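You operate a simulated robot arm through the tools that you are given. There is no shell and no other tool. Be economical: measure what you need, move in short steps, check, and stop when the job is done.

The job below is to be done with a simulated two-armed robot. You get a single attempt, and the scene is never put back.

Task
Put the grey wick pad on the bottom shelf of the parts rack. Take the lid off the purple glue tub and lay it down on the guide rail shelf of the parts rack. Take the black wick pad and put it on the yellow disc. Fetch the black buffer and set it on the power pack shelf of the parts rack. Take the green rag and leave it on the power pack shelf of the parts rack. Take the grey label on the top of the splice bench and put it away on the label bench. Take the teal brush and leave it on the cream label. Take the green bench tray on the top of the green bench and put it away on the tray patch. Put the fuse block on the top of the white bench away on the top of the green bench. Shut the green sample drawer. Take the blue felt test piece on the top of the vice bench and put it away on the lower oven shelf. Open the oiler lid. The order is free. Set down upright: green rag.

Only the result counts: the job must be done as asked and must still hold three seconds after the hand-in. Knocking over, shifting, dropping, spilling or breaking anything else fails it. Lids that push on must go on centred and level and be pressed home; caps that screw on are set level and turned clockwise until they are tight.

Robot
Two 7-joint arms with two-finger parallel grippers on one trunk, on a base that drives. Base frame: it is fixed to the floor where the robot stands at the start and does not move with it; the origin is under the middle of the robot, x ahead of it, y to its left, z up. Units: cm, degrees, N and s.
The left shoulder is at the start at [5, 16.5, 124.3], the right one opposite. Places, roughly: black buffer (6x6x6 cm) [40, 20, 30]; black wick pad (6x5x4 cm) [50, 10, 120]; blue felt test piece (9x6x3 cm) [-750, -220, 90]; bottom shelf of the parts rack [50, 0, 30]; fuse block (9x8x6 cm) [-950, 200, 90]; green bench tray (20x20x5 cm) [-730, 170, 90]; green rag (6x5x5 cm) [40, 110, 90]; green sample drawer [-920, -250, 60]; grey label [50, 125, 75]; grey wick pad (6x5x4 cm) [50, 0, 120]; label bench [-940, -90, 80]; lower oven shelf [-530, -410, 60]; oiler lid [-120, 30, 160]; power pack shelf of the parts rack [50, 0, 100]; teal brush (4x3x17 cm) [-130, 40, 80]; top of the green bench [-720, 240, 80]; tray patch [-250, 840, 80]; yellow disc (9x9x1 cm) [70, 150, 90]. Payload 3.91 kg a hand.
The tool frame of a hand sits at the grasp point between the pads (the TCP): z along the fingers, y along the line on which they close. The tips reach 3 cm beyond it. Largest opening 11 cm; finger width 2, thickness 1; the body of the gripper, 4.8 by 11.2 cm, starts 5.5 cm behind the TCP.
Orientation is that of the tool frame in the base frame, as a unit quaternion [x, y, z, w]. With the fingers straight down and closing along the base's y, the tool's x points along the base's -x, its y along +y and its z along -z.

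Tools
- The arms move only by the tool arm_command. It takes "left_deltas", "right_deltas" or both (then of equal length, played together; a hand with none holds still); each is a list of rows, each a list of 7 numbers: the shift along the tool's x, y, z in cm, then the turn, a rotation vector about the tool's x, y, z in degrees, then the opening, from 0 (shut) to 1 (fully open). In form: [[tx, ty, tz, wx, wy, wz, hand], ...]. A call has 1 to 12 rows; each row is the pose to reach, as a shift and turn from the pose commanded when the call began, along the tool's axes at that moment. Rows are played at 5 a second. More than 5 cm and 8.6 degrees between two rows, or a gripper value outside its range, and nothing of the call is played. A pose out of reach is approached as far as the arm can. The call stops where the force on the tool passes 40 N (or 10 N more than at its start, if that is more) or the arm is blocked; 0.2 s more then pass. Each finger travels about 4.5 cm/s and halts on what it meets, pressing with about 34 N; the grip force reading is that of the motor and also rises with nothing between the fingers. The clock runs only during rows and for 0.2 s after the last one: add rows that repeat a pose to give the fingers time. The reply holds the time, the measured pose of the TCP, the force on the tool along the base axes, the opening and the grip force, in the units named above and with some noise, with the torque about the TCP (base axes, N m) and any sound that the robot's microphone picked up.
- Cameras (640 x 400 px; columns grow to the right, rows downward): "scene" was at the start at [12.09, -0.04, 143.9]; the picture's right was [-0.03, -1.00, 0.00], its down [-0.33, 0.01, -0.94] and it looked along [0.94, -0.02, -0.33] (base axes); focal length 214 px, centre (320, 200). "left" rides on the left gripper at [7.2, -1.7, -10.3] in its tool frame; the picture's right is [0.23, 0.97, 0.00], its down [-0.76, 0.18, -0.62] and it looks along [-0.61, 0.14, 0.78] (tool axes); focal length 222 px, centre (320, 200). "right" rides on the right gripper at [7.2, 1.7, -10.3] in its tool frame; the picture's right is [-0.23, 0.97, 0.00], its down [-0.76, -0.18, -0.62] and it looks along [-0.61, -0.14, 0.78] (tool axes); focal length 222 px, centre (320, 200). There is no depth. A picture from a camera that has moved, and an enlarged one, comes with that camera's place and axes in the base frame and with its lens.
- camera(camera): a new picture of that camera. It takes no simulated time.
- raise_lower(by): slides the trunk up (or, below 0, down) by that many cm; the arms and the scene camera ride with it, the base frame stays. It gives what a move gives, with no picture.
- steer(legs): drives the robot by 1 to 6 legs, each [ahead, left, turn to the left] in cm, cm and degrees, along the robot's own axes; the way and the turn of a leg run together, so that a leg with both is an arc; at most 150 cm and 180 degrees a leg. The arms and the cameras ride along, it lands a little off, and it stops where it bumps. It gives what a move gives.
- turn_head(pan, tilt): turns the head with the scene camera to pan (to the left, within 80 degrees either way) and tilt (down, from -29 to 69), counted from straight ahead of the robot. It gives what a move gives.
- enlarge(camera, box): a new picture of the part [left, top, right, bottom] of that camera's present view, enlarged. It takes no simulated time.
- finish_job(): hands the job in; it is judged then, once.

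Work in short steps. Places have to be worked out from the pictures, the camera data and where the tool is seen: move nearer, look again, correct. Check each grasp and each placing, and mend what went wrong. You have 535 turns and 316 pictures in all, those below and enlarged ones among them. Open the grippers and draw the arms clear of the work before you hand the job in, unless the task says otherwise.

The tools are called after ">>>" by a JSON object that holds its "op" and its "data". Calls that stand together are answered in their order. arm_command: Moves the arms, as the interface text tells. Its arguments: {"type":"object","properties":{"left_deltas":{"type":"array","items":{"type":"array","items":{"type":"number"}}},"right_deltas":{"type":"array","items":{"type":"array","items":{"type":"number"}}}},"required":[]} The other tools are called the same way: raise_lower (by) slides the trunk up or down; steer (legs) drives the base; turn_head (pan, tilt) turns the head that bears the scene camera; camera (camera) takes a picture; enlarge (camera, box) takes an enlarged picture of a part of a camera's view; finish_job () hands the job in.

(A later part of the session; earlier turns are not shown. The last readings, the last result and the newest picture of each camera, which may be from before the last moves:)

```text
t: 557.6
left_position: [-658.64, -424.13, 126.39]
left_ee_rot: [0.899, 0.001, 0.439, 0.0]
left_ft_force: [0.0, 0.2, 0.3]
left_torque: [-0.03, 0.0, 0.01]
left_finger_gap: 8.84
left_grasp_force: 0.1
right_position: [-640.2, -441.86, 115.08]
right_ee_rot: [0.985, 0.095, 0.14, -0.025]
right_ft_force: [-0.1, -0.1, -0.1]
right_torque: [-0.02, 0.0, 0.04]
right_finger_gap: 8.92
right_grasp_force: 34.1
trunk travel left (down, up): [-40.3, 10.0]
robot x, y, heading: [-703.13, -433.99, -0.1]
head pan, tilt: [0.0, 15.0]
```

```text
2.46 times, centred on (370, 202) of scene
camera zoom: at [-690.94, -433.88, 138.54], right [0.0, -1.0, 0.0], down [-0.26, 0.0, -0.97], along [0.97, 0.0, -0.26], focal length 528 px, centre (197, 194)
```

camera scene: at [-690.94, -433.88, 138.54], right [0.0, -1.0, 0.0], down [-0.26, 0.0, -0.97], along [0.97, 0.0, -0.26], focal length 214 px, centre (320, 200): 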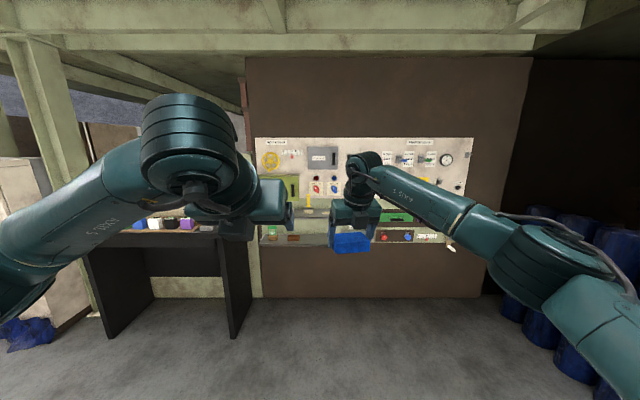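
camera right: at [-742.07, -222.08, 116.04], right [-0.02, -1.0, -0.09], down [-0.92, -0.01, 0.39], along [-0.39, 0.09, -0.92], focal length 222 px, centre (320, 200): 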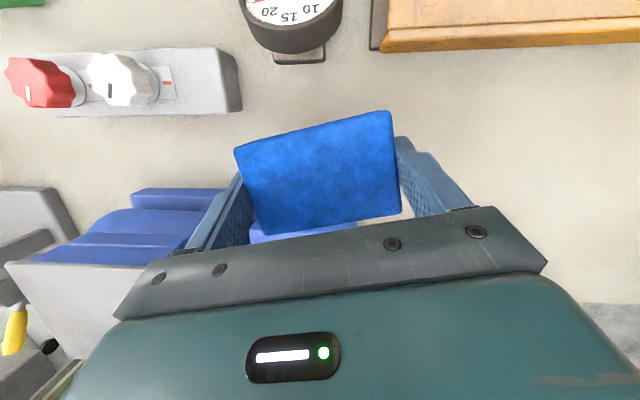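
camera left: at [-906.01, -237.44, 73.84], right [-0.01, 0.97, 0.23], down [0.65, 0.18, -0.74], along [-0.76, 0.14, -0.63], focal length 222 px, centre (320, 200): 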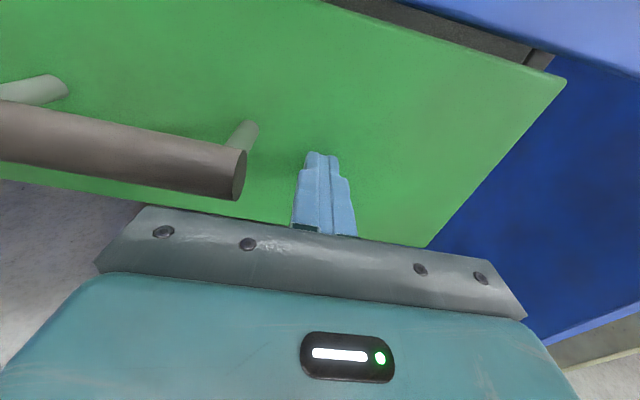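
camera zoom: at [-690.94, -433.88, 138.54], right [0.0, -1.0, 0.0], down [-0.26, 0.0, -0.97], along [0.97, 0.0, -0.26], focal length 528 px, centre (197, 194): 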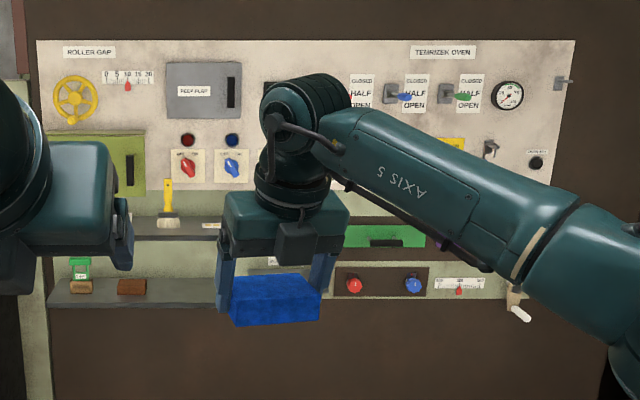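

The lower oven shelf is the lower left board shelf (z≈62, y −386…−443) with a free stretch right of the brown sponge. Drive 60 closer, pitch the right tool to ≈42° and lower the trunk.

>>> {"op": "steer", "data": {"legs": [[45, 0, 0]]}}

>>> {"op": "arm_command", "data": {"right_deltas": [[0, 0, 0, 0, 6, 0, 0], [0, 0, 0, 0, 12, 0, 0], [0, 0, 0, 0, 18, 0, 0], [0, 0, 0, 0, 24, 0, 0], [0, 0, 0, 0, 28, 0, 0]]}}

>>> {"op": "raise_lower", "data": {"by": -28}}

>>> {"op": "turn_head", "data": {"pan": 10, "tilt": 20}}

>>> {"op": "camera", "data": {"camera": "scene"}}

>>> {"op": "camera", "data": {"camera": "right"}}

```text
t: 560.4
left_position: [-613.4, -424.14, 126.33]
left_ee_rot: [0.898, 0.0, 0.439, 0.001]
left_ft_force: [0.6, -0.2, -1.3]
left_torque: [-0.01, -0.02, -0.04]
left_finger_gap: 8.79
left_grasp_force: 0.1
right_position: [-594.97, -442.09, 115.12]
right_ee_rot: [0.985, 0.095, 0.14, -0.026]
right_ft_force: [-0.3, -0.3, -0.5]
right_torque: [-0.01, -0.02, -0.01]
right_finger_gap: 8.9
right_grasp_force: 34.3
trunk travel left (down, up): [-40.3, 10.0]
robot x, y, heading: [-658.12, -434.26, 0.2]
head pan, tilt: [0.0, 15.0]
```

```text
t: 561.6
left_position: [-613.46, -424.27, 126.38]
left_ee_rot: [0.898, 0.001, 0.439, 0.0]
left_ft_force: [0.3, 0.5, -1.1]
left_torque: [-0.02, -0.01, 0.03]
left_finger_gap: 8.81
left_grasp_force: 0.0
right_position: [-595.08, -441.84, 115.16]
right_ee_rot: [0.921, 0.085, 0.376, -0.048]
right_ft_force: [-0.2, 0.3, 0.3]
right_torque: [0.01, 0.01, -0.05]
right_finger_gap: 8.91
right_grasp_force: 33.6
trunk travel left (down, up): [-40.3, 10.0]
robot x, y, heading: [-657.97, -433.87, -0.0]
head pan, tilt: [0.0, 15.0]
```

```text
t: 564.4
left_position: [-613.51, -424.18, 98.46]
left_ee_rot: [0.898, 0.001, 0.439, 0.0]
left_ft_force: [0.6, -0.8, -0.2]
left_torque: [-0.01, 0.0, 0.02]
left_finger_gap: 8.82
left_grasp_force: 0.1
right_position: [-594.98, -442.03, 87.16]
right_ee_rot: [0.922, 0.085, 0.376, -0.047]
right_ft_force: [0.1, -0.3, -1.0]
right_torque: [-0.02, 0.02, 0.02]
right_finger_gap: 8.88
right_grasp_force: 34.2
trunk travel left (down, up): [-12.3, 38.0]
robot x, y, heading: [-658.01, -433.97, -0.1]
head pan, tilt: [0.0, 15.0]
```

```text
t: 565.1
left_position: [-613.46, -424.36, 98.27]
left_ee_rot: [0.898, 0.002, 0.44, 0.0]
left_ft_force: [-0.1, -0.3, -0.7]
left_torque: [0.02, 0.02, 0.02]
left_finger_gap: 8.78
left_grasp_force: 0.1
right_position: [-595.0, -441.81, 87.25]
right_ee_rot: [0.922, 0.085, 0.375, -0.046]
right_ft_force: [-0.4, -0.2, -0.4]
right_torque: [0.01, 0.04, 0.0]
right_finger_gap: 8.88
right_grasp_force: 34.0
trunk travel left (down, up): [-12.3, 38.0]
robot x, y, heading: [-657.88, -434.04, -0.1]
head pan, tilt: [10.0, 20.0]
```

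```text
118 pictures are left
camera scene: at [-645.94, -432.33, 109.73], right [0.17, -0.99, 0.0], down [-0.34, -0.06, -0.94], along [0.93, 0.16, -0.34], focal length 214 px, centre (320, 200)
```

scene: 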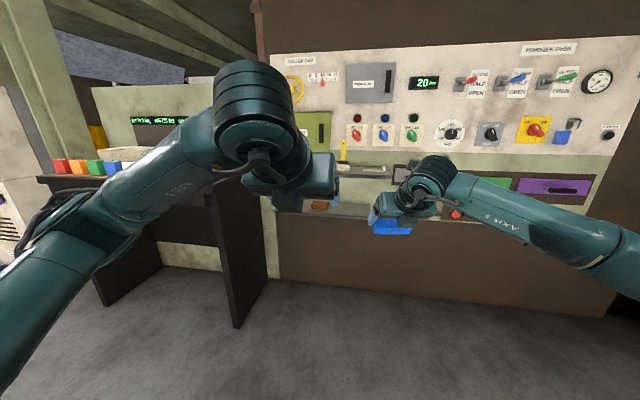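

```text
117 pictures are left
camera right: at [-596.62, -444.24, 99.6], right [0.03, -0.98, -0.18], down [-1.0, -0.01, -0.08], along [0.08, 0.18, -0.98], focal length 222 px, centre (320, 200)
```

right: 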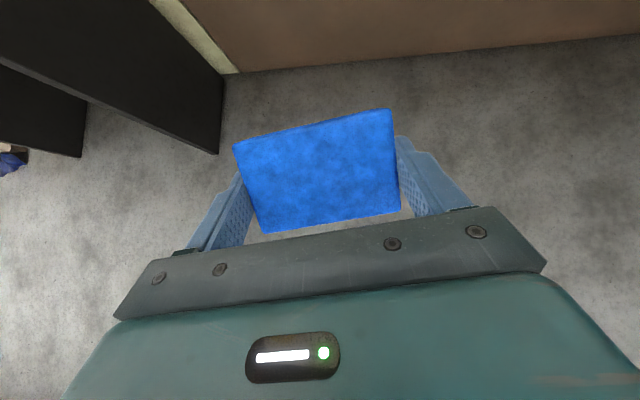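

>>> {"op": "enlarge", "data": {"camera": "scene", "box": [260, 130, 440, 240]}}

```text
3.56 times, centred on (350, 185) of scene
camera zoom: at [-645.94, -432.33, 109.73], right [0.17, -0.99, 0.0], down [-0.34, -0.06, -0.94], along [0.93, 0.16, -0.34], focal length 763 px, centre (213, 253)
```

zoom: 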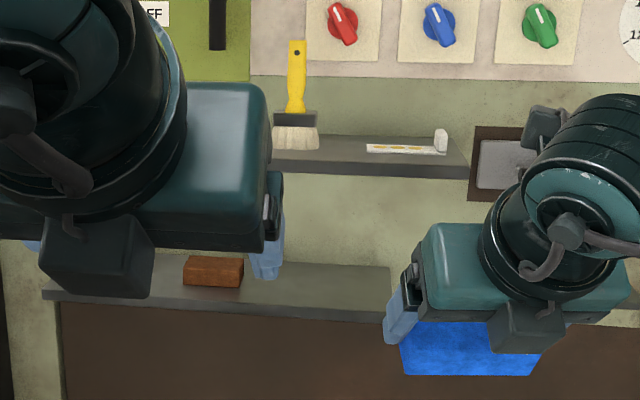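

To lay it flat in the 19 cm shelf gap I want a flatter grip, so I'll regrasp it on the free end of the vice bench. Back up 75, raise, and turn to face it.

>>> {"op": "steer", "data": {"legs": [[-75, 0, 0]]}}

>>> {"op": "raise_lower", "data": {"by": 24}}

>>> {"op": "steer", "data": {"legs": [[0, 0, 90]]}}

>>> {"op": "turn_head", "data": {"pan": 0, "tilt": 35}}

>>> {"op": "camera", "data": {"camera": "scene"}}

```text
t: 569.2
left_position: [-688.09, -424.13, 98.41]
left_ee_rot: [0.898, 0.001, 0.439, 0.0]
left_ft_force: [-0.2, 1.0, 0.0]
left_torque: [0.02, 0.0, 0.01]
left_finger_gap: 8.81
left_grasp_force: 0.0
right_position: [-669.57, -441.85, 87.08]
right_ee_rot: [0.922, 0.086, 0.376, -0.047]
right_ft_force: [0.4, -0.1, -0.6]
right_torque: [-0.01, 0.0, 0.02]
right_finger_gap: 8.9
right_grasp_force: 33.9
trunk travel left (down, up): [-12.3, 38.0]
robot x, y, heading: [-732.55, -434.05, -0.3]
head pan, tilt: [10.0, 20.0]
```

```text
t: 571.7
left_position: [-687.97, -424.12, 122.41]
left_ee_rot: [0.898, 0.001, 0.439, 0.0]
left_ft_force: [-0.4, 0.0, -0.1]
left_torque: [-0.01, -0.01, 0.01]
left_finger_gap: 8.82
left_grasp_force: 0.0
right_position: [-669.67, -441.93, 111.21]
right_ee_rot: [0.922, 0.086, 0.375, -0.047]
right_ft_force: [0.9, -0.3, -0.7]
right_torque: [-0.03, 0.0, -0.01]
right_finger_gap: 8.88
right_grasp_force: 34.1
trunk travel left (down, up): [-36.3, 14.0]
robot x, y, heading: [-732.25, -434.44, -0.2]
head pan, tilt: [10.0, 20.0]
```

```text
t: 575.9
left_position: [-742.27, -389.45, 122.4]
left_ee_rot: [0.635, 0.636, 0.311, -0.31]
left_ft_force: [0.3, -1.0, -0.4]
left_torque: [0.0, -0.01, 0.03]
left_finger_gap: 8.79
left_grasp_force: 0.1
right_position: [-724.43, -371.26, 111.15]
right_ee_rot: [0.592, 0.712, 0.233, -0.298]
right_ft_force: [0.0, 0.5, -0.6]
right_torque: [-0.01, -0.03, 0.01]
right_finger_gap: 8.9
right_grasp_force: 34.2
trunk travel left (down, up): [-36.3, 14.0]
robot x, y, heading: [-732.48, -433.9, 90.2]
head pan, tilt: [10.0, 20.0]
```

```text
t: 576.6
left_position: [-742.29, -389.41, 122.4]
left_ee_rot: [0.635, 0.636, 0.311, -0.31]
left_ft_force: [-0.7, -0.3, -0.2]
left_torque: [-0.04, 0.0, 0.01]
left_finger_gap: 8.82
left_grasp_force: 0.0
right_position: [-724.42, -371.15, 111.15]
right_ee_rot: [0.592, 0.712, 0.232, -0.298]
right_ft_force: [-1.0, -1.0, -1.0]
right_torque: [0.01, -0.01, 0.0]
right_finger_gap: 8.89
right_grasp_force: 33.9
trunk travel left (down, up): [-36.3, 14.0]
robot x, y, heading: [-732.65, -434.05, 89.7]
head pan, tilt: [0.0, 35.0]
```

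```text
115 pictures are left
camera scene: at [-732.57, -422.02, 131.35], right [1.0, 0.0, 0.0], down [0.0, -0.57, -0.82], along [0.0, 0.82, -0.57], focal length 214 px, centre (320, 200)
```

scene: 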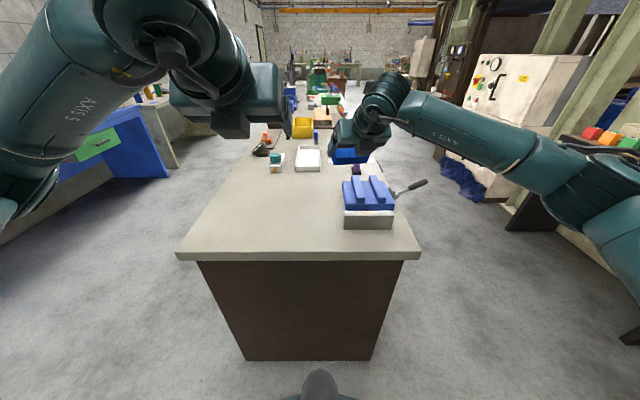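

Free area on the bench end at ≈(-748,-368). Shift left 24, pitch back to the original angle and lower.

>>> {"op": "steer", "data": {"legs": [[0, 24, 0]]}}

>>> {"op": "arm_command", "data": {"right_deltas": [[0, 0, 0, 0, -7, 0, 0], [0, 0, 0, 0, -14, 0, 0], [0, 0, 0, 0, -21, 0, 0], [0, 0, 0, 0, -28, 0, 0]]}}

>>> {"op": "arm_command", "data": {"right_deltas": [[-1, 0, 4, 0, 0, 0, 0], [-2, 0, 8, 0, 0, 0, 0], [-3.2, 0, 12, 0, 0, 0, 0], [-4.3, 0, 16, 0, 0, 0, 0], [-5.4, 0, 19.5, 0, 0, 0, 0], [-5.8, 0, 21, 0, 0, 0, 0]]}}

>>> {"op": "camera", "data": {"camera": "right"}}

```text
t: 578.4
left_position: [-766.24, -389.4, 122.39]
left_ee_rot: [0.635, 0.635, 0.312, -0.31]
left_ft_force: [0.1, 0.1, 0.7]
left_torque: [0.0, -0.03, 0.02]
left_finger_gap: 8.78
left_grasp_force: 0.0
right_position: [-748.46, -371.14, 111.04]
right_ee_rot: [0.592, 0.712, 0.232, -0.298]
right_ft_force: [0.0, 0.5, -1.1]
right_torque: [0.01, -0.03, 0.0]
right_finger_gap: 8.92
right_grasp_force: 34.0
trunk travel left (down, up): [-36.3, 14.0]
robot x, y, heading: [-756.19, -433.77, 89.5]
head pan, tilt: [0.0, 35.0]
```

```text
t: 579.4
left_position: [-766.24, -389.3, 122.44]
left_ee_rot: [0.635, 0.636, 0.31, -0.311]
left_ft_force: [0.6, 0.1, -0.6]
left_torque: [-0.01, 0.03, 0.01]
left_finger_gap: 8.81
left_grasp_force: 0.0
right_position: [-748.41, -371.15, 111.33]
right_ee_rot: [0.631, 0.763, 0.082, -0.116]
right_ft_force: [0.2, -0.5, -0.2]
right_torque: [0.0, 0.03, -0.01]
right_finger_gap: 8.88
right_grasp_force: 34.2
trunk travel left (down, up): [-36.3, 14.0]
robot x, y, heading: [-756.59, -433.78, 89.9]
head pan, tilt: [0.0, 35.0]
```

```text
t: 580.8
left_position: [-766.32, -389.44, 122.29]
left_ee_rot: [0.634, 0.636, 0.311, -0.311]
left_ft_force: [-0.2, 0.6, -0.7]
left_torque: [0.01, 0.0, 0.0]
left_finger_gap: 8.79
left_grasp_force: 0.1
right_position: [-749.01, -370.93, 89.45]
right_ee_rot: [0.63, 0.763, 0.082, -0.118]
right_ft_force: [-0.2, -0.1, 0.0]
right_torque: [0.0, 0.0, 0.01]
right_finger_gap: 8.89
right_grasp_force: 34.4
trunk travel left (down, up): [-36.3, 14.0]
robot x, y, heading: [-756.64, -433.75, 89.9]
head pan, tilt: [0.0, 35.0]
```

```text
114 pictures are left
camera right: at [-747.7, -366.4, 101.32], right [1.0, -0.03, -0.09], down [0.01, -0.92, 0.39], along [-0.09, -0.39, -0.92], focal length 222 px, centre (320, 200)
```

right: 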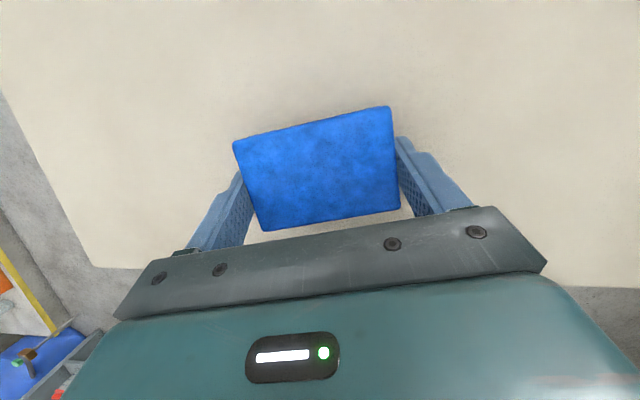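

>>> {"op": "arm_command", "data": {"right_deltas": [[-0.1, 0, 0.4, 0, 0, 0, 0], [-0.2, 0, 0.8, 0, 0, 0, 0], [-0.3, 0, 1.2, 0, 0, 0, 0], [-0.4, 0, 1.5, 0, 0, 0, 0]]}}

```text
t: 581.8
left_position: [-766.11, -389.62, 122.48]
left_ee_rot: [0.635, 0.635, 0.311, -0.31]
left_ft_force: [0.1, 0.3, 0.2]
left_torque: [-0.01, 0.0, 0.02]
left_finger_gap: 8.74
left_grasp_force: 0.1
right_position: [-748.92, -370.81, 88.34]
right_ee_rot: [0.63, 0.763, 0.085, -0.12]
right_ft_force: [2.6, -3.0, 24.0]
right_torque: [-0.06, -1.21, -0.15]
right_finger_gap: 8.9
right_grasp_force: 34.2
trunk travel left (down, up): [-36.3, 14.0]
robot x, y, heading: [-756.25, -434.28, 89.7]
head pan, tilt: [0.0, 35.0]
```

Contact. Open, rise 8 cm, then pitch the tool to ≈62° and look.

>>> {"op": "arm_command", "data": {"right_deltas": [[0.1, 0, -0.3, 0, 0, 0, 0.9], [0.1, 0, -0.3, 0, 0, 0, 1], [0.1, 0, -0.3, 0, 0, 0, 1], [1, 0, -4, 0, 0, 0, 1], [2, 0, -8, 0, 0, 0, 1]]}}

>>> {"op": "arm_command", "data": {"right_deltas": [[-0.8, 0, -0.8, 0, 8, 0, 1], [-1.6, 0, -1.6, 0, 16, 0, 1], [-2.4, 0, -2.4, 0, 24, 0, 1], [-3.2, 0, -3.2, 0, 32, 0, 1], [-4, 0, -4, 0, 40, 0, 1], [-4, 0, -4, 0, 46, 0, 1]]}}

>>> {"op": "camera", "data": {"camera": "right"}}

```text
t: 583.0
left_position: [-766.2, -389.48, 122.33]
left_ee_rot: [0.636, 0.635, 0.31, -0.31]
left_ft_force: [0.6, 0.2, 0.2]
left_torque: [-0.03, 0.01, -0.01]
left_finger_gap: 8.81
left_grasp_force: 0.1
right_position: [-748.68, -371.06, 95.99]
right_ee_rot: [0.631, 0.762, 0.082, -0.116]
right_ft_force: [0.8, -0.3, 0.0]
right_torque: [-0.01, 0.02, 0.0]
right_finger_gap: 11.0
right_grasp_force: 0.0
trunk travel left (down, up): [-36.3, 14.0]
robot x, y, heading: [-756.19, -433.71, 89.8]
head pan, tilt: [0.0, 35.0]
```

```text
t: 584.4
left_position: [-766.17, -389.37, 122.19]
left_ee_rot: [0.636, 0.635, 0.31, -0.31]
left_ft_force: [0.3, 0.2, 0.1]
left_torque: [0.0, -0.02, -0.03]
left_finger_gap: 8.79
left_grasp_force: 0.0
right_position: [-747.79, -376.08, 98.76]
right_ee_rot: [0.549, 0.656, 0.322, -0.407]
right_ft_force: [-0.2, 0.2, 0.0]
right_torque: [0.01, 0.0, 0.02]
right_finger_gap: 11.0
right_grasp_force: 0.0
trunk travel left (down, up): [-36.3, 14.0]
robot x, y, heading: [-756.66, -434.02, 89.5]
head pan, tilt: [0.0, 35.0]
```

```text
113 pictures are left
camera right: at [-744.62, -381.24, 109.97], right [0.97, 0.08, -0.22], down [-0.01, -0.92, -0.38], along [-0.24, 0.37, -0.9], focal length 222 px, centre (320, 200)
```

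right: 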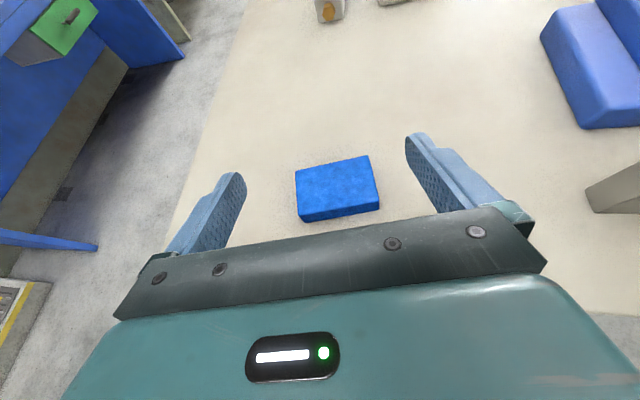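

Piece ≈(-748.9,-370.2), aligned with the gripper. Descend with the flat tool and grip again.

>>> {"op": "arm_command", "data": {"right_deltas": [[-1.5, 0, 2.4, 0, 0, 0, 1], [-3.5, 0, 4.6, 0, 0, 0, 1], [-5.5, 0, 7, 0, 0, 0, 1], [-7.2, 0, 9.1, 0, 0, 0, 1], [-7.2, 0, 9.1, 0, 0, 0, 1]]}}

>>> {"op": "camera", "data": {"camera": "right"}}

```text
t: 585.6
left_position: [-766.29, -389.35, 122.32]
left_ee_rot: [0.635, 0.635, 0.311, -0.31]
left_ft_force: [0.0, 0.2, -0.2]
left_torque: [-0.03, 0.01, -0.02]
left_finger_gap: 8.81
left_grasp_force: 0.1
right_position: [-748.35, -373.62, 93.79]
right_ee_rot: [0.549, 0.657, 0.32, -0.406]
right_ft_force: [0.1, -0.2, 0.2]
right_torque: [0.0, 0.01, 0.01]
right_finger_gap: 10.99
right_grasp_force: 0.1
right hand out of reach, approached as far as the arm can: row 3, 4, 5
trunk travel left (down, up): [-36.3, 14.0]
robot x, y, heading: [-756.33, -433.61, 89.7]
head pan, tilt: [0.0, 35.0]
```

```text
112 pictures are left
camera right: at [-745.14, -378.8, 105.06], right [0.97, 0.08, -0.22], down [-0.01, -0.93, -0.38], along [-0.24, 0.37, -0.9], focal length 222 px, centre (320, 200)
```

right: 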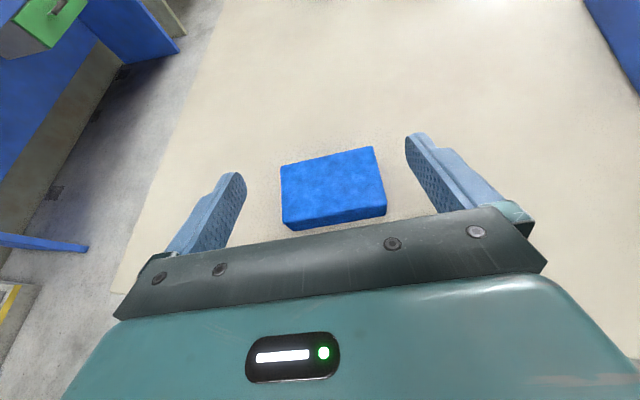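

Limit again; raise hand 9, lower the trunk 14, then approach.

>>> {"op": "arm_command", "data": {"right_deltas": [[2.7, 0, -1.5, 0, 0, 0, 1], [5.4, 0, -3, 0, 0, 0, 1], [8, 0, -4.3, 0, 0, 0, 1]]}}

>>> {"op": "raise_lower", "data": {"by": -12}}

>>> {"op": "camera", "data": {"camera": "right"}}

```text
t: 586.4
left_position: [-766.26, -389.35, 122.39]
left_ee_rot: [0.637, 0.634, 0.312, -0.309]
left_ft_force: [1.1, -0.5, 0.8]
left_torque: [-0.01, 0.01, 0.04]
left_finger_gap: 8.78
left_grasp_force: 0.0
right_position: [-748.03, -373.49, 102.96]
right_ee_rot: [0.549, 0.656, 0.322, -0.405]
right_ft_force: [0.5, 0.1, -0.6]
right_torque: [-0.02, -0.04, 0.0]
right_finger_gap: 10.99
right_grasp_force: 0.0
trunk travel left (down, up): [-36.3, 14.0]
robot x, y, heading: [-756.55, -433.91, 89.7]
head pan, tilt: [0.0, 35.0]
```

```text
t: 587.9
left_position: [-766.31, -389.4, 110.51]
left_ee_rot: [0.635, 0.636, 0.311, -0.311]
left_ft_force: [0.0, 0.1, -0.4]
left_torque: [0.0, 0.0, 0.02]
left_finger_gap: 8.8
left_grasp_force: 0.1
right_position: [-748.04, -373.59, 90.86]
right_ee_rot: [0.549, 0.656, 0.322, -0.406]
right_ft_force: [0.3, 0.0, -0.6]
right_torque: [0.01, -0.03, -0.01]
right_finger_gap: 11.0
right_grasp_force: 0.1
trunk travel left (down, up): [-24.3, 26.0]
robot x, y, heading: [-756.46, -433.91, 89.8]
head pan, tilt: [0.0, 35.0]
```

```text
111 pictures are left
camera right: at [-744.99, -378.82, 102.11], right [0.97, 0.08, -0.22], down [-0.01, -0.92, -0.38], along [-0.24, 0.37, -0.9], focal length 222 px, centre (320, 200)
```

right: 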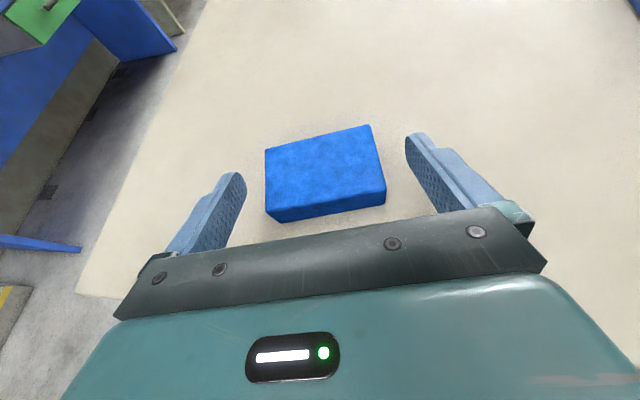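

>>> {"op": "arm_command", "data": {"right_deltas": [[-0.8, 0, 1.7, 0, 0, 0, 1], [-1.7, 0, 3.3, 0, 0, 0, 1], [-1.7, 0, 3.3, 0, 0, 0, 0.8], [-1.7, 0, 3.3, 0, 0, 0, 0.5], [-1.7, 0, 3.3, 0, 0, 0, 0.2], [-1.7, 0, 3.3, 0, 0, 0, 0.2]]}}

>>> {"op": "camera", "data": {"camera": "right"}}

```text
t: 589.3
left_position: [-766.23, -389.41, 110.34]
left_ee_rot: [0.636, 0.635, 0.311, -0.31]
left_ft_force: [-0.4, -0.1, 0.3]
left_torque: [0.0, -0.02, 0.02]
left_finger_gap: 8.8
left_grasp_force: 0.0
right_position: [-748.55, -371.49, 87.92]
right_ee_rot: [0.549, 0.656, 0.322, -0.406]
right_ft_force: [0.2, 0.2, 1.1]
right_torque: [0.02, -0.02, 0.03]
right_finger_gap: 8.92
right_grasp_force: 34.1
trunk travel left (down, up): [-24.3, 26.0]
robot x, y, heading: [-756.54, -434.02, 89.8]
head pan, tilt: [0.0, 35.0]
```

```text
110 pictures are left
camera right: at [-745.44, -376.75, 99.08], right [0.97, 0.08, -0.22], down [-0.01, -0.92, -0.38], along [-0.24, 0.37, -0.9], focal length 222 px, centre (320, 200)
```

right: 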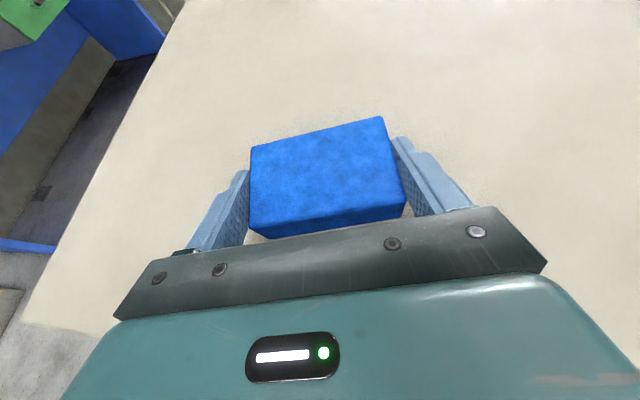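

Re-gripped flat. Lift 9, bring the hand a bit inward, back off and turn toward the oven shelf.

>>> {"op": "arm_command", "data": {"right_deltas": [[2.4, 0, -1.2, 0, 0, 0, 0], [5, -1.5, -2.5, 0, 0, 0, 0], [8, -3.5, -4, 0, 0, 0, 0], [8.5, -6, -4, 0, 0, 0, 0]]}}

>>> {"op": "steer", "data": {"legs": [[-4, 0, 0], [0, 0, -90], [100, 5, 0]]}}

>>> {"op": "raise_lower", "data": {"by": -18}}

>>> {"op": "turn_head", "data": {"pan": 0, "tilt": 20}}

>>> {"op": "camera", "data": {"camera": "scene"}}

>>> {"op": "camera", "data": {"camera": "right"}}

```text
t: 590.3
left_position: [-766.27, -389.32, 110.44]
left_ee_rot: [0.635, 0.635, 0.311, -0.31]
left_ft_force: [0.4, -0.1, -0.2]
left_torque: [0.0, -0.03, 0.03]
left_finger_gap: 8.8
left_grasp_force: 0.0
right_position: [-754.39, -372.2, 97.51]
right_ee_rot: [0.549, 0.656, 0.322, -0.406]
right_ft_force: [0.2, -0.3, -0.2]
right_torque: [0.0, -0.03, 0.0]
right_finger_gap: 8.91
right_grasp_force: 33.8
trunk travel left (down, up): [-24.3, 26.0]
robot x, y, heading: [-756.5, -433.9, 89.7]
head pan, tilt: [0.0, 35.0]
```

```text
t: 599.8
left_position: [-612.42, -422.97, 110.41]
left_ee_rot: [0.898, 0.003, 0.439, -0.001]
left_ft_force: [0.2, 0.1, 0.3]
left_torque: [0.03, 0.0, -0.04]
left_finger_gap: 8.8
left_grasp_force: 0.0
right_position: [-595.23, -434.65, 97.43]
right_ee_rot: [0.851, 0.079, 0.515, -0.061]
right_ft_force: [0.1, -0.3, -0.7]
right_torque: [0.01, 0.01, 0.05]
right_finger_gap: 8.91
right_grasp_force: 34.5
trunk travel left (down, up): [-24.3, 26.0]
robot x, y, heading: [-656.66, -432.93, 0.2]
head pan, tilt: [0.0, 35.0]
```

```text
t: 601.8
left_position: [-612.44, -422.85, 92.38]
left_ee_rot: [0.898, 0.003, 0.439, -0.001]
left_ft_force: [0.2, 0.0, -0.1]
left_torque: [-0.01, -0.01, 0.01]
left_finger_gap: 8.77
left_grasp_force: 0.0
right_position: [-595.23, -434.58, 79.31]
right_ee_rot: [0.852, 0.079, 0.515, -0.061]
right_ft_force: [-0.9, -0.2, -0.1]
right_torque: [-0.01, 0.02, -0.01]
right_finger_gap: 8.92
right_grasp_force: 33.9
trunk travel left (down, up): [-6.3, 44.0]
robot x, y, heading: [-656.94, -432.79, 0.2]
head pan, tilt: [0.0, 35.0]
```

```text
t: 602.6
left_position: [-612.43, -422.79, 92.26]
left_ee_rot: [0.898, 0.002, 0.439, -0.001]
left_ft_force: [0.7, -0.1, 0.4]
left_torque: [0.0, 0.01, -0.02]
left_finger_gap: 8.79
left_grasp_force: 0.1
right_position: [-595.21, -434.6, 79.48]
right_ee_rot: [0.852, 0.079, 0.514, -0.06]
right_ft_force: [0.0, 0.6, 0.2]
right_torque: [0.01, -0.03, 0.0]
right_finger_gap: 8.92
right_grasp_force: 34.9
trunk travel left (down, up): [-6.3, 44.0]
robot x, y, heading: [-656.9, -432.53, 0.4]
head pan, tilt: [0.0, 20.0]
```

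```text
109 pictures are left
camera scene: at [-644.74, -432.67, 103.72], right [0.0, -1.0, 0.0], down [-0.34, 0.0, -0.94], along [0.94, 0.0, -0.34], focal length 214 px, centre (320, 200)
```

scene: 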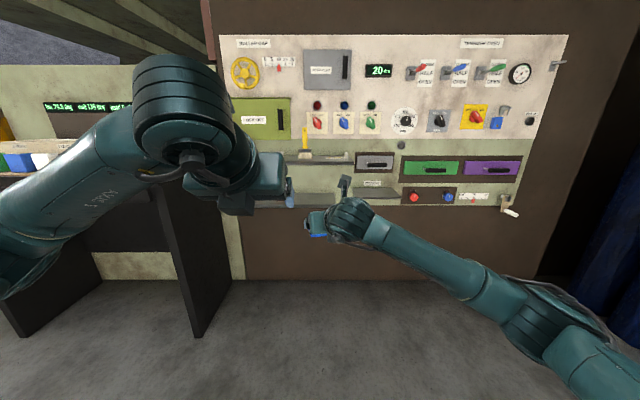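

```text
108 pictures are left
camera right: at [-600.36, -437.59, 90.6], right [0.09, -0.97, -0.22], down [-0.92, 0.0, -0.38], along [0.37, 0.24, -0.9], focal length 222 px, centre (320, 200)
```

right: 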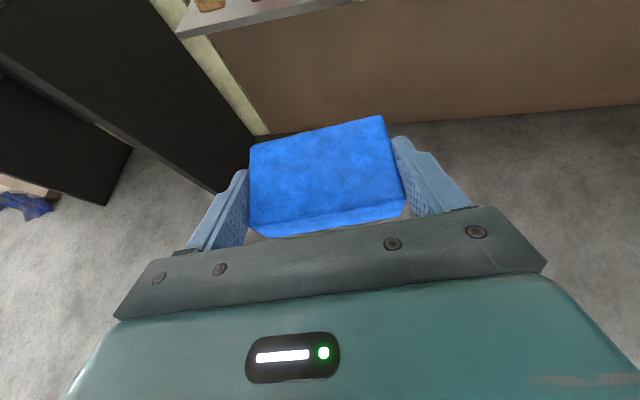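

>>> {"op": "enlarge", "data": {"camera": "scene", "box": [260, 130, 420, 230]}}

```text
4.00 times, centred on (340, 180) of scene
camera zoom: at [-644.74, -432.67, 103.72], right [0.0, -1.0, 0.0], down [-0.34, 0.0, -0.94], along [0.94, 0.0, -0.34], focal length 858 px, centre (240, 280)
```

zoom: 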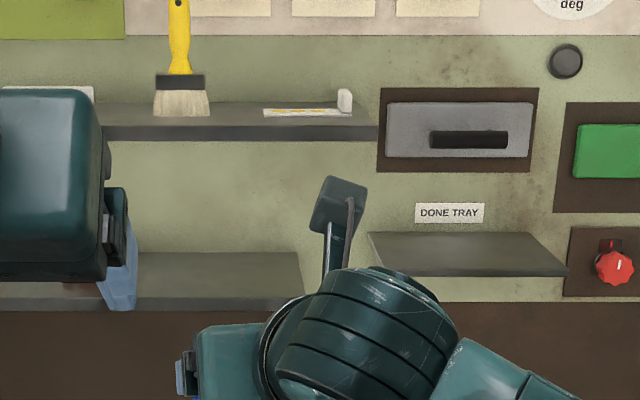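

The left lower shelf (z≈61) ends at y≈-441. Lower the hand to z≈65.5 and shift 6.4 left, then approach 45 cm.

>>> {"op": "arm_command", "data": {"right_deltas": [[-3.1, 0, 1.6, 0, 0, 0, 0], [-6.2, 0, 3.2, 0, 0, 0, 0], [-9.3, 0, 4.8, 0, 0, 0, 0], [-12.3, 0, 6.4, 0, 0, 0, 0]]}}

>>> {"op": "steer", "data": {"legs": [[45, 6.4, 0]]}}

>>> {"op": "camera", "data": {"camera": "right"}}

>>> {"op": "camera", "data": {"camera": "scene"}}

```text
t: 603.6
left_position: [-612.38, -422.9, 92.36]
left_ee_rot: [0.898, 0.003, 0.44, -0.001]
left_ft_force: [-0.6, 0.0, -0.4]
left_torque: [0.01, -0.03, 0.03]
left_finger_gap: 8.81
left_grasp_force: 0.1
right_position: [-595.3, -434.34, 65.53]
right_ee_rot: [0.851, 0.079, 0.515, -0.062]
right_ft_force: [-0.2, 0.3, -0.1]
right_torque: [0.0, 0.03, -0.01]
right_finger_gap: 8.89
right_grasp_force: 33.8
trunk travel left (down, up): [-6.3, 44.0]
robot x, y, heading: [-656.64, -433.27, 0.3]
head pan, tilt: [0.0, 20.0]
```

```text
t: 606.3
left_position: [-567.38, -416.48, 92.33]
left_ee_rot: [0.899, 0.003, 0.439, 0.0]
left_ft_force: [-0.2, 0.2, 0.0]
left_torque: [0.01, -0.02, 0.03]
left_finger_gap: 8.79
left_grasp_force: 0.0
right_position: [-550.35, -427.89, 65.61]
right_ee_rot: [0.852, 0.078, 0.515, -0.061]
right_ft_force: [0.6, 0.3, -0.1]
right_torque: [0.03, 0.02, 0.0]
right_finger_gap: 8.92
right_grasp_force: 33.9
trunk travel left (down, up): [-6.3, 44.0]
robot x, y, heading: [-611.84, -426.59, 0.2]
head pan, tilt: [0.0, 20.0]
```

```text
106 pictures are left
camera right: at [-555.54, -430.87, 76.7], right [0.09, -0.97, -0.22], down [-0.92, 0.0, -0.38], along [0.37, 0.24, -0.9], focal length 222 px, centre (320, 200)
```

right: 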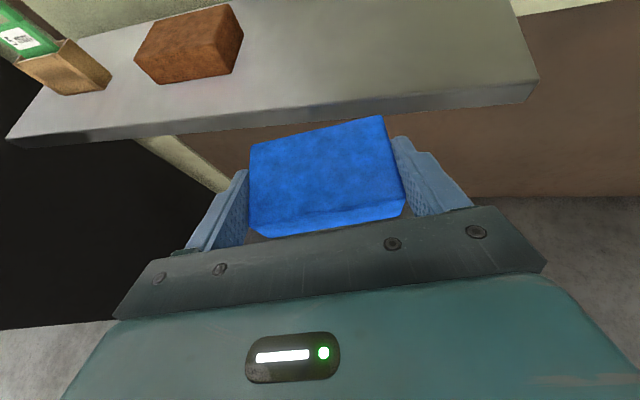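

```text
105 pictures are left
camera scene: at [-599.79, -426.2, 103.73], right [0.0, -1.0, 0.0], down [-0.34, 0.0, -0.94], along [0.94, 0.0, -0.34], focal length 214 px, centre (320, 200)
```

scene: 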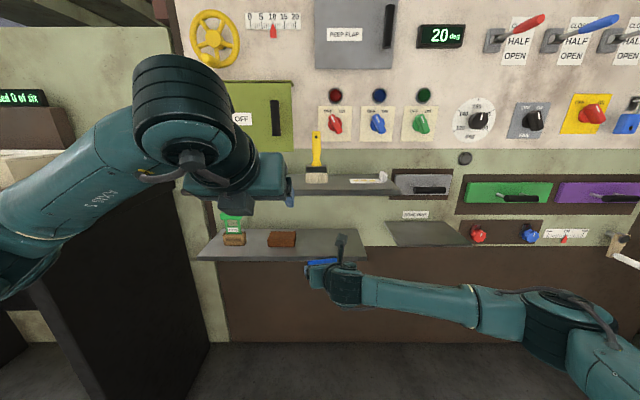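

Estimates of shelf height scatter (61–66), so raise 3 cm for safety and advance 9 cm, then look.

>>> {"op": "arm_command", "data": {"right_deltas": [[1.3, 0, -0.7, 0, 0, 0, 0], [2.7, 0, -1.4, 0, 0, 0, 0], [2.7, 0, -1.4, 0, 0, 0, 0]]}}

>>> {"op": "steer", "data": {"legs": [[9, 0, 0]]}}

>>> {"op": "camera", "data": {"camera": "right"}}

>>> {"op": "enlarge", "data": {"camera": "scene", "box": [240, 150, 440, 290]}}

```text
t: 607.1
left_position: [-567.36, -416.38, 92.41]
left_ee_rot: [0.898, 0.003, 0.44, -0.001]
left_ft_force: [0.4, 0.9, -0.1]
left_torque: [-0.01, -0.01, 0.01]
left_finger_gap: 8.81
left_grasp_force: 0.1
right_position: [-550.24, -428.03, 68.54]
right_ee_rot: [0.852, 0.079, 0.514, -0.061]
right_ft_force: [0.2, -0.1, -0.5]
right_torque: [0.0, 0.04, 0.04]
right_finger_gap: 8.9
right_grasp_force: 34.0
trunk travel left (down, up): [-6.3, 44.0]
robot x, y, heading: [-612.16, -426.59, 0.5]
head pan, tilt: [0.0, 20.0]
```

```text
t: 608.2
left_position: [-558.54, -416.28, 92.34]
left_ee_rot: [0.898, 0.004, 0.44, -0.002]
left_ft_force: [-0.7, -0.8, 0.5]
left_torque: [0.0, -0.01, 0.02]
left_finger_gap: 8.81
left_grasp_force: 0.1
right_position: [-541.34, -427.92, 68.58]
right_ee_rot: [0.851, 0.08, 0.515, -0.061]
right_ft_force: [-0.1, 0.2, -0.2]
right_torque: [-0.02, -0.02, 0.03]
right_finger_gap: 8.91
right_grasp_force: 34.1
trunk travel left (down, up): [-6.3, 44.0]
robot x, y, heading: [-603.21, -426.49, 0.1]
head pan, tilt: [0.0, 20.0]
```

```text
104 pictures are left
camera right: at [-546.54, -430.85, 79.75], right [0.09, -0.97, -0.22], down [-0.92, 0.0, -0.38], along [0.37, 0.24, -0.9], focal length 222 px, centre (320, 200)
```

right: 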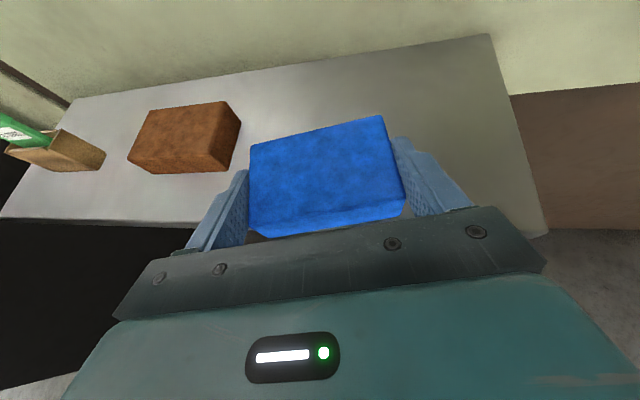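

```text
2.86 times, centred on (340, 220) of scene
camera zoom: at [-590.87, -426.17, 103.73], right [0.0, -1.0, 0.0], down [-0.34, 0.0, -0.94], along [0.94, 0.0, -0.34], focal length 613 px, centre (263, 143)
```

zoom: 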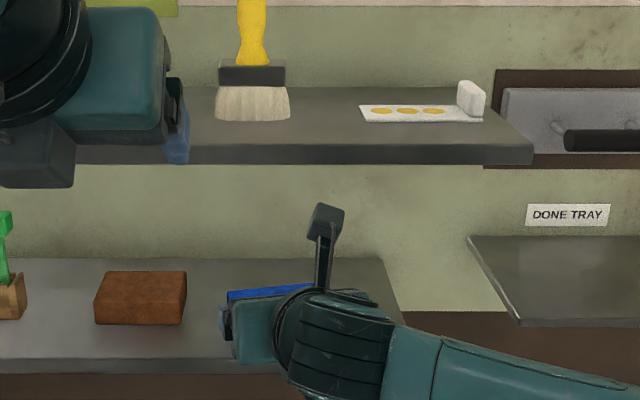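

Shelf top ≈62.3, from x −542 to −522. Lower 2, advance 6.8, then lower to contact.

>>> {"op": "arm_command", "data": {"right_deltas": [[-0.9, 0, 0.5, 0, 0, 0, 0], [-1.8, 0, 0.9, 0, 0, 0, 0], [-0.7, 0, 2.9, 0, 0, 0, 0], [0.4, 0, 4.9, 0, 0, 0, 0], [1.3, 0, 6.7, 0, 0, 0, 0]]}}

>>> {"op": "camera", "data": {"camera": "right"}}

```text
t: 609.4
left_position: [-558.69, -416.33, 92.43]
left_ee_rot: [0.898, 0.004, 0.44, -0.002]
left_ft_force: [0.3, 0.3, 0.1]
left_torque: [-0.04, 0.0, -0.01]
left_finger_gap: 8.82
left_grasp_force: 0.0
right_position: [-535.0, -426.56, 66.97]
right_ee_rot: [0.851, 0.08, 0.515, -0.062]
right_ft_force: [-5.5, 0.2, 13.2]
right_torque: [-0.61, 0.06, -0.18]
right_finger_gap: 8.91
right_grasp_force: 34.1
trunk travel left (down, up): [-6.3, 44.0]
robot x, y, heading: [-602.78, -426.55, -0.1]
head pan, tilt: [0.0, 20.0]
```

```text
102 pictures are left
camera right: at [-540.22, -429.46, 78.06], right [0.09, -0.97, -0.22], down [-0.92, 0.0, -0.39], along [0.38, 0.24, -0.89], focal length 222 px, centre (320, 200)
```

right: 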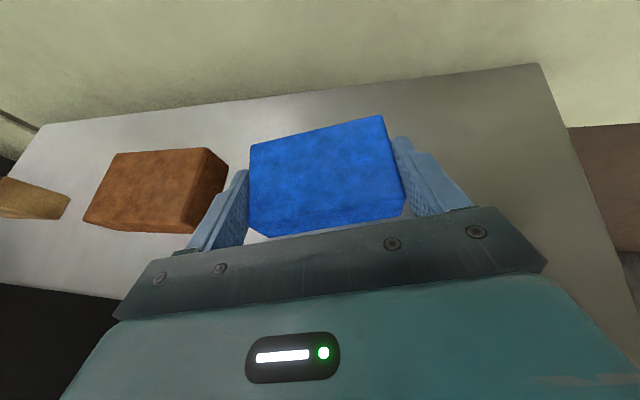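

Contact made already (shelf z≈64). The left finger is close to the sponge, so I lift 1, shift 2 cm right, set down again.

>>> {"op": "arm_command", "data": {"right_deltas": [[0.9, 0, -0.5, 0, 0, 0, 0], [0.9, 1, -0.5, 0, 0, 0, 0], [0.9, 2.2, -0.5, 0, 0, 0, 0], [0.4, 2.2, -0.2, 0, 0, 0, 0], [0, 2.2, 0, 0, 0, 0, 0]]}}

>>> {"op": "camera", "data": {"camera": "right"}}

```text
t: 610.6
left_position: [-558.69, -416.38, 92.46]
left_ee_rot: [0.898, 0.005, 0.44, -0.002]
left_ft_force: [-0.3, 0.2, -0.3]
left_torque: [0.04, -0.02, -0.01]
left_finger_gap: 8.81
left_grasp_force: 0.1
right_position: [-534.47, -428.72, 66.82]
right_ee_rot: [0.85, 0.08, 0.517, -0.061]
right_ft_force: [-1.1, -0.9, 9.2]
right_torque: [-0.45, 0.09, -0.06]
right_finger_gap: 8.91
right_grasp_force: 34.4
trunk travel left (down, up): [-6.3, 44.0]
robot x, y, heading: [-603.18, -426.23, 0.3]
head pan, tilt: [0.0, 20.0]
```

```text
101 pictures are left
camera right: at [-539.77, -431.64, 78.05], right [0.09, -0.97, -0.22], down [-0.92, 0.0, -0.39], along [0.38, 0.24, -0.89], focal length 222 px, centre (320, 200)
```

right: 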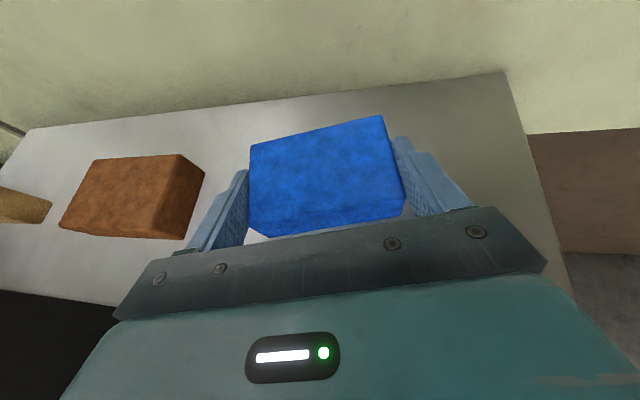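

Release and withdraw horizontally.

>>> {"op": "arm_command", "data": {"right_deltas": [[0.1, 0, -0.1, 0, 0, 0, 0.9], [0.1, 0, -0.1, 0, 0, 0, 1], [0.1, 0, -0.1, 0, 0, 0, 1], [-0.6, 0, -2.2, 0, 0, 0, 1], [-2.2, 0, -5.5, 0, 0, 0, 1], [-4, 0, -9, 0, 0, 0, 1], [-5.5, 0, -12.5, 0, 0, 0, 1]]}}

>>> {"op": "camera", "data": {"camera": "right"}}

```text
t: 612.2
left_position: [-558.56, -416.24, 92.39]
left_ee_rot: [0.899, 0.003, 0.439, -0.001]
left_ft_force: [-0.2, -0.4, -0.3]
left_torque: [-0.02, -0.01, 0.02]
left_finger_gap: 8.79
left_grasp_force: 0.1
right_position: [-547.85, -431.54, 67.5]
right_ee_rot: [0.851, 0.079, 0.515, -0.061]
right_ft_force: [-0.5, 0.0, -0.9]
right_torque: [0.04, 0.02, 0.01]
right_finger_gap: 11.0
right_grasp_force: 0.1
trunk travel left (down, up): [-6.3, 44.0]
robot x, y, heading: [-602.93, -426.49, 0.4]
head pan, tilt: [0.0, 20.0]
```

```text
100 pictures are left
camera right: at [-553.09, -434.44, 78.63], right [0.09, -0.97, -0.22], down [-0.92, 0.0, -0.38], along [0.37, 0.24, -0.9], focal length 222 px, centre (320, 200)
```

right: 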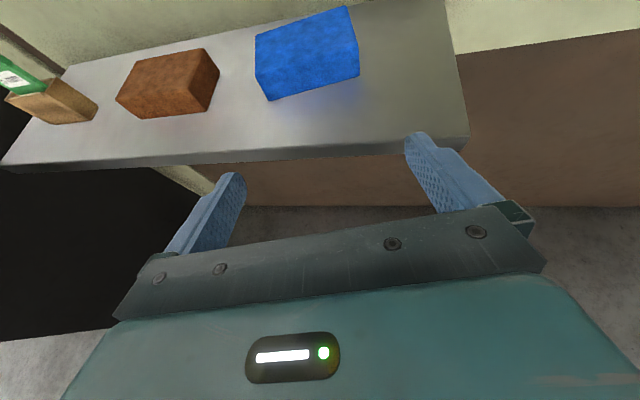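

Felt is on the shelf. Refold the right arm, back out, raise the trunk and head north along x≈-635 toward the far side of the green bench.

>>> {"op": "steer", "data": {"legs": [[-32, 0, 0]]}}

>>> {"op": "arm_command", "data": {"right_deltas": [[1.5, 2, -3.5, 0, -2, 0, 0.8], [3.5, 4.5, -6.5, 0, -4, 0, 0.8], [6, 7, -9, 0, -6, 0, 0.8], [9, 9.5, -11, 0, -8, 0, 0.8], [12, 12, -12, 0, -10, 0, 0.8]]}}

>>> {"op": "raise_lower", "data": {"by": 38}}

>>> {"op": "steer", "data": {"legs": [[0, 0, 90]]}}

>>> {"op": "camera", "data": {"camera": "scene"}}

```text
t: 614.3
left_position: [-590.1, -416.27, 92.38]
left_ee_rot: [0.898, 0.004, 0.439, -0.002]
left_ft_force: [0.2, 0.3, 0.0]
left_torque: [0.01, -0.02, -0.01]
left_finger_gap: 8.8
left_grasp_force: 0.1
right_position: [-579.37, -431.47, 67.44]
right_ee_rot: [0.852, 0.08, 0.514, -0.062]
right_ft_force: [-0.2, -0.2, 0.1]
right_torque: [-0.03, -0.02, -0.02]
right_finger_gap: 11.04
right_grasp_force: 0.0
trunk travel left (down, up): [-6.3, 44.0]
robot x, y, heading: [-634.23, -426.77, 0.0]
head pan, tilt: [0.0, 20.0]
```

```text
t: 615.5
left_position: [-590.08, -416.47, 92.27]
left_ee_rot: [0.898, 0.005, 0.439, -0.002]
left_ft_force: [-0.2, 0.6, 0.4]
left_torque: [-0.01, 0.03, -0.01]
left_finger_gap: 8.82
left_grasp_force: 0.1
right_position: [-582.06, -444.64, 83.46]
right_ee_rot: [0.894, 0.086, 0.437, -0.055]
right_ft_force: [0.2, 0.7, -0.1]
right_torque: [0.03, -0.02, -0.04]
right_finger_gap: 8.82
right_grasp_force: 0.1
trunk travel left (down, up): [-6.3, 44.0]
robot x, y, heading: [-634.23, -426.85, 0.3]
head pan, tilt: [0.0, 20.0]
```

```text
t: 619.2
left_position: [-590.2, -416.41, 130.52]
left_ee_rot: [0.898, 0.004, 0.439, -0.002]
left_ft_force: [-0.1, -1.1, -0.8]
left_torque: [0.0, 0.0, 0.01]
left_finger_gap: 8.78
left_grasp_force: 0.1
right_position: [-581.96, -444.56, 121.45]
right_ee_rot: [0.893, 0.086, 0.438, -0.055]
right_ft_force: [0.3, -0.4, -0.2]
right_torque: [-0.01, 0.03, 0.03]
right_finger_gap: 8.8
right_grasp_force: 0.1
trunk travel left (down, up): [-44.3, 6.0]
robot x, y, heading: [-634.58, -426.37, 0.4]
head pan, tilt: [0.0, 20.0]
```

```text
t: 623.4
left_position: [-644.1, -382.06, 130.43]
left_ee_rot: [0.636, 0.635, 0.311, -0.31]
left_ft_force: [0.9, 0.3, 0.2]
left_torque: [0.0, 0.03, 0.0]
left_finger_gap: 8.77
left_grasp_force: 0.1
right_position: [-615.95, -374.22, 121.37]
right_ee_rot: [0.575, 0.688, 0.274, -0.347]
right_ft_force: [-1.0, 0.3, 0.6]
right_torque: [-0.01, -0.01, 0.02]
right_finger_gap: 8.79
right_grasp_force: 0.1
trunk travel left (down, up): [-44.3, 6.0]
robot x, y, heading: [-634.45, -426.17, 89.7]
head pan, tilt: [0.0, 20.0]
```

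```text
99 pictures are left
camera scene: at [-634.59, -414.07, 141.73], right [1.0, -0.01, 0.0], down [0.0, -0.34, -0.94], along [0.01, 0.94, -0.34], focal length 214 px, centre (320, 200)
```

scene: 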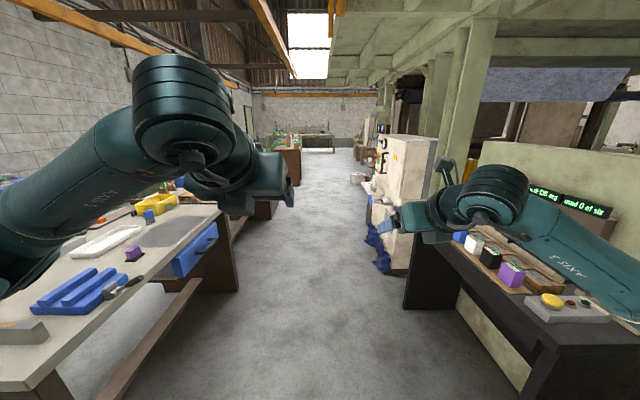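

Aisle clear. Drive north ~595 cm along x≈-638.

>>> {"op": "steer", "data": {"legs": [[148, 5, 0.3], [148, 0, 0], [148, 0, 0], [100, 0, 0]]}}

>>> {"op": "camera", "data": {"camera": "scene"}}

```text
t: 649.6
left_position: [-662.7, 162.59, 130.38]
left_ee_rot: [0.619, 0.652, 0.303, -0.317]
left_ft_force: [-0.2, 0.9, -0.6]
left_torque: [-0.02, 0.0, -0.01]
left_finger_gap: 8.79
left_grasp_force: 0.0
right_position: [-634.85, 171.89, 121.38]
right_ee_rot: [0.558, 0.704, 0.264, -0.353]
right_ft_force: [0.3, -0.4, -0.3]
right_torque: [-0.01, -0.01, 0.02]
right_finger_gap: 8.81
right_grasp_force: 0.1
trunk travel left (down, up): [-44.3, 6.0]
robot x, y, heading: [-650.58, 118.83, 92.6]
head pan, tilt: [0.0, 20.0]
stopped in leg 4: the robot was blocked; the commanded pose is now the measured one
```

```text
98 pictures are left
camera scene: at [-651.5, 131.05, 141.73], right [1.0, 0.04, 0.0], down [0.02, -0.34, -0.94], along [-0.04, 0.94, -0.34], focal length 214 px, centre (320, 200)
```

scene: 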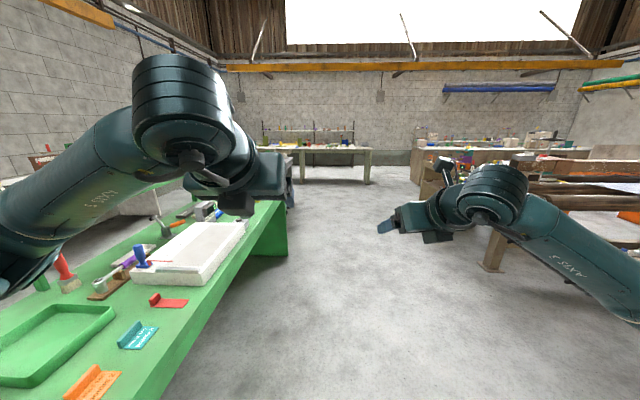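

The base bumped beside the brown bench (heading drifted). Back 5, straighten and shift right 25.

>>> {"op": "steer", "data": {"legs": [[-4, -12, -2.6], [0, -13, 0]]}}

>>> {"op": "turn_head", "data": {"pan": 60, "tilt": 35}}

>>> {"op": "camera", "data": {"camera": "scene"}}

```text
t: 651.7
left_position: [-635.75, 159.29, 130.41]
left_ee_rot: [0.634, 0.636, 0.311, -0.311]
left_ft_force: [0.4, -0.1, -0.2]
left_torque: [0.02, 0.01, 0.01]
left_finger_gap: 8.78
left_grasp_force: 0.0
right_position: [-607.64, 167.34, 121.37]
right_ee_rot: [0.573, 0.691, 0.271, -0.348]
right_ft_force: [0.3, 0.0, -0.5]
right_torque: [-0.03, 0.01, -0.01]
right_finger_gap: 8.8
right_grasp_force: 0.0
trunk travel left (down, up): [-44.3, 6.0]
robot x, y, heading: [-626.07, 115.17, 90.2]
head pan, tilt: [0.0, 20.0]
```

```text
t: 653.0
left_position: [-635.95, 159.3, 130.37]
left_ee_rot: [0.633, 0.637, 0.311, -0.311]
left_ft_force: [0.0, 0.5, -1.0]
left_torque: [0.0, -0.03, 0.0]
left_finger_gap: 8.82
left_grasp_force: 0.1
right_position: [-607.82, 167.27, 121.44]
right_ee_rot: [0.573, 0.691, 0.271, -0.348]
right_ft_force: [-0.2, -0.5, 0.3]
right_torque: [0.01, 0.0, -0.01]
right_finger_gap: 8.8
right_grasp_force: 0.1
trunk travel left (down, up): [-44.3, 6.0]
robot x, y, heading: [-625.44, 115.23, 90.1]
head pan, tilt: [60.0, 35.0]
```

```text
97 pictures are left
camera scene: at [-633.71, 122.44, 139.35], right [0.5, 0.87, 0.0], down [0.5, -0.29, -0.82], along [-0.71, 0.41, -0.57], focal length 214 px, centre (320, 200)
```

scene: 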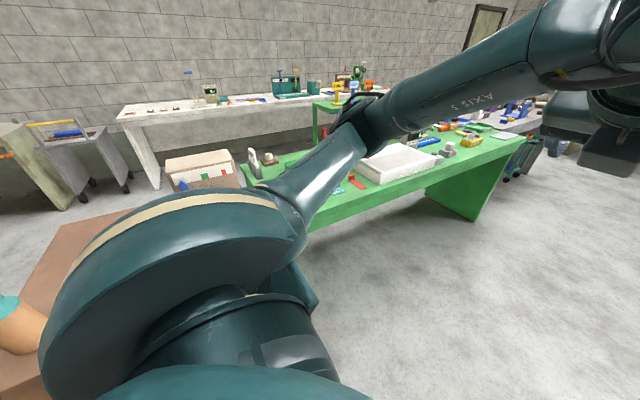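

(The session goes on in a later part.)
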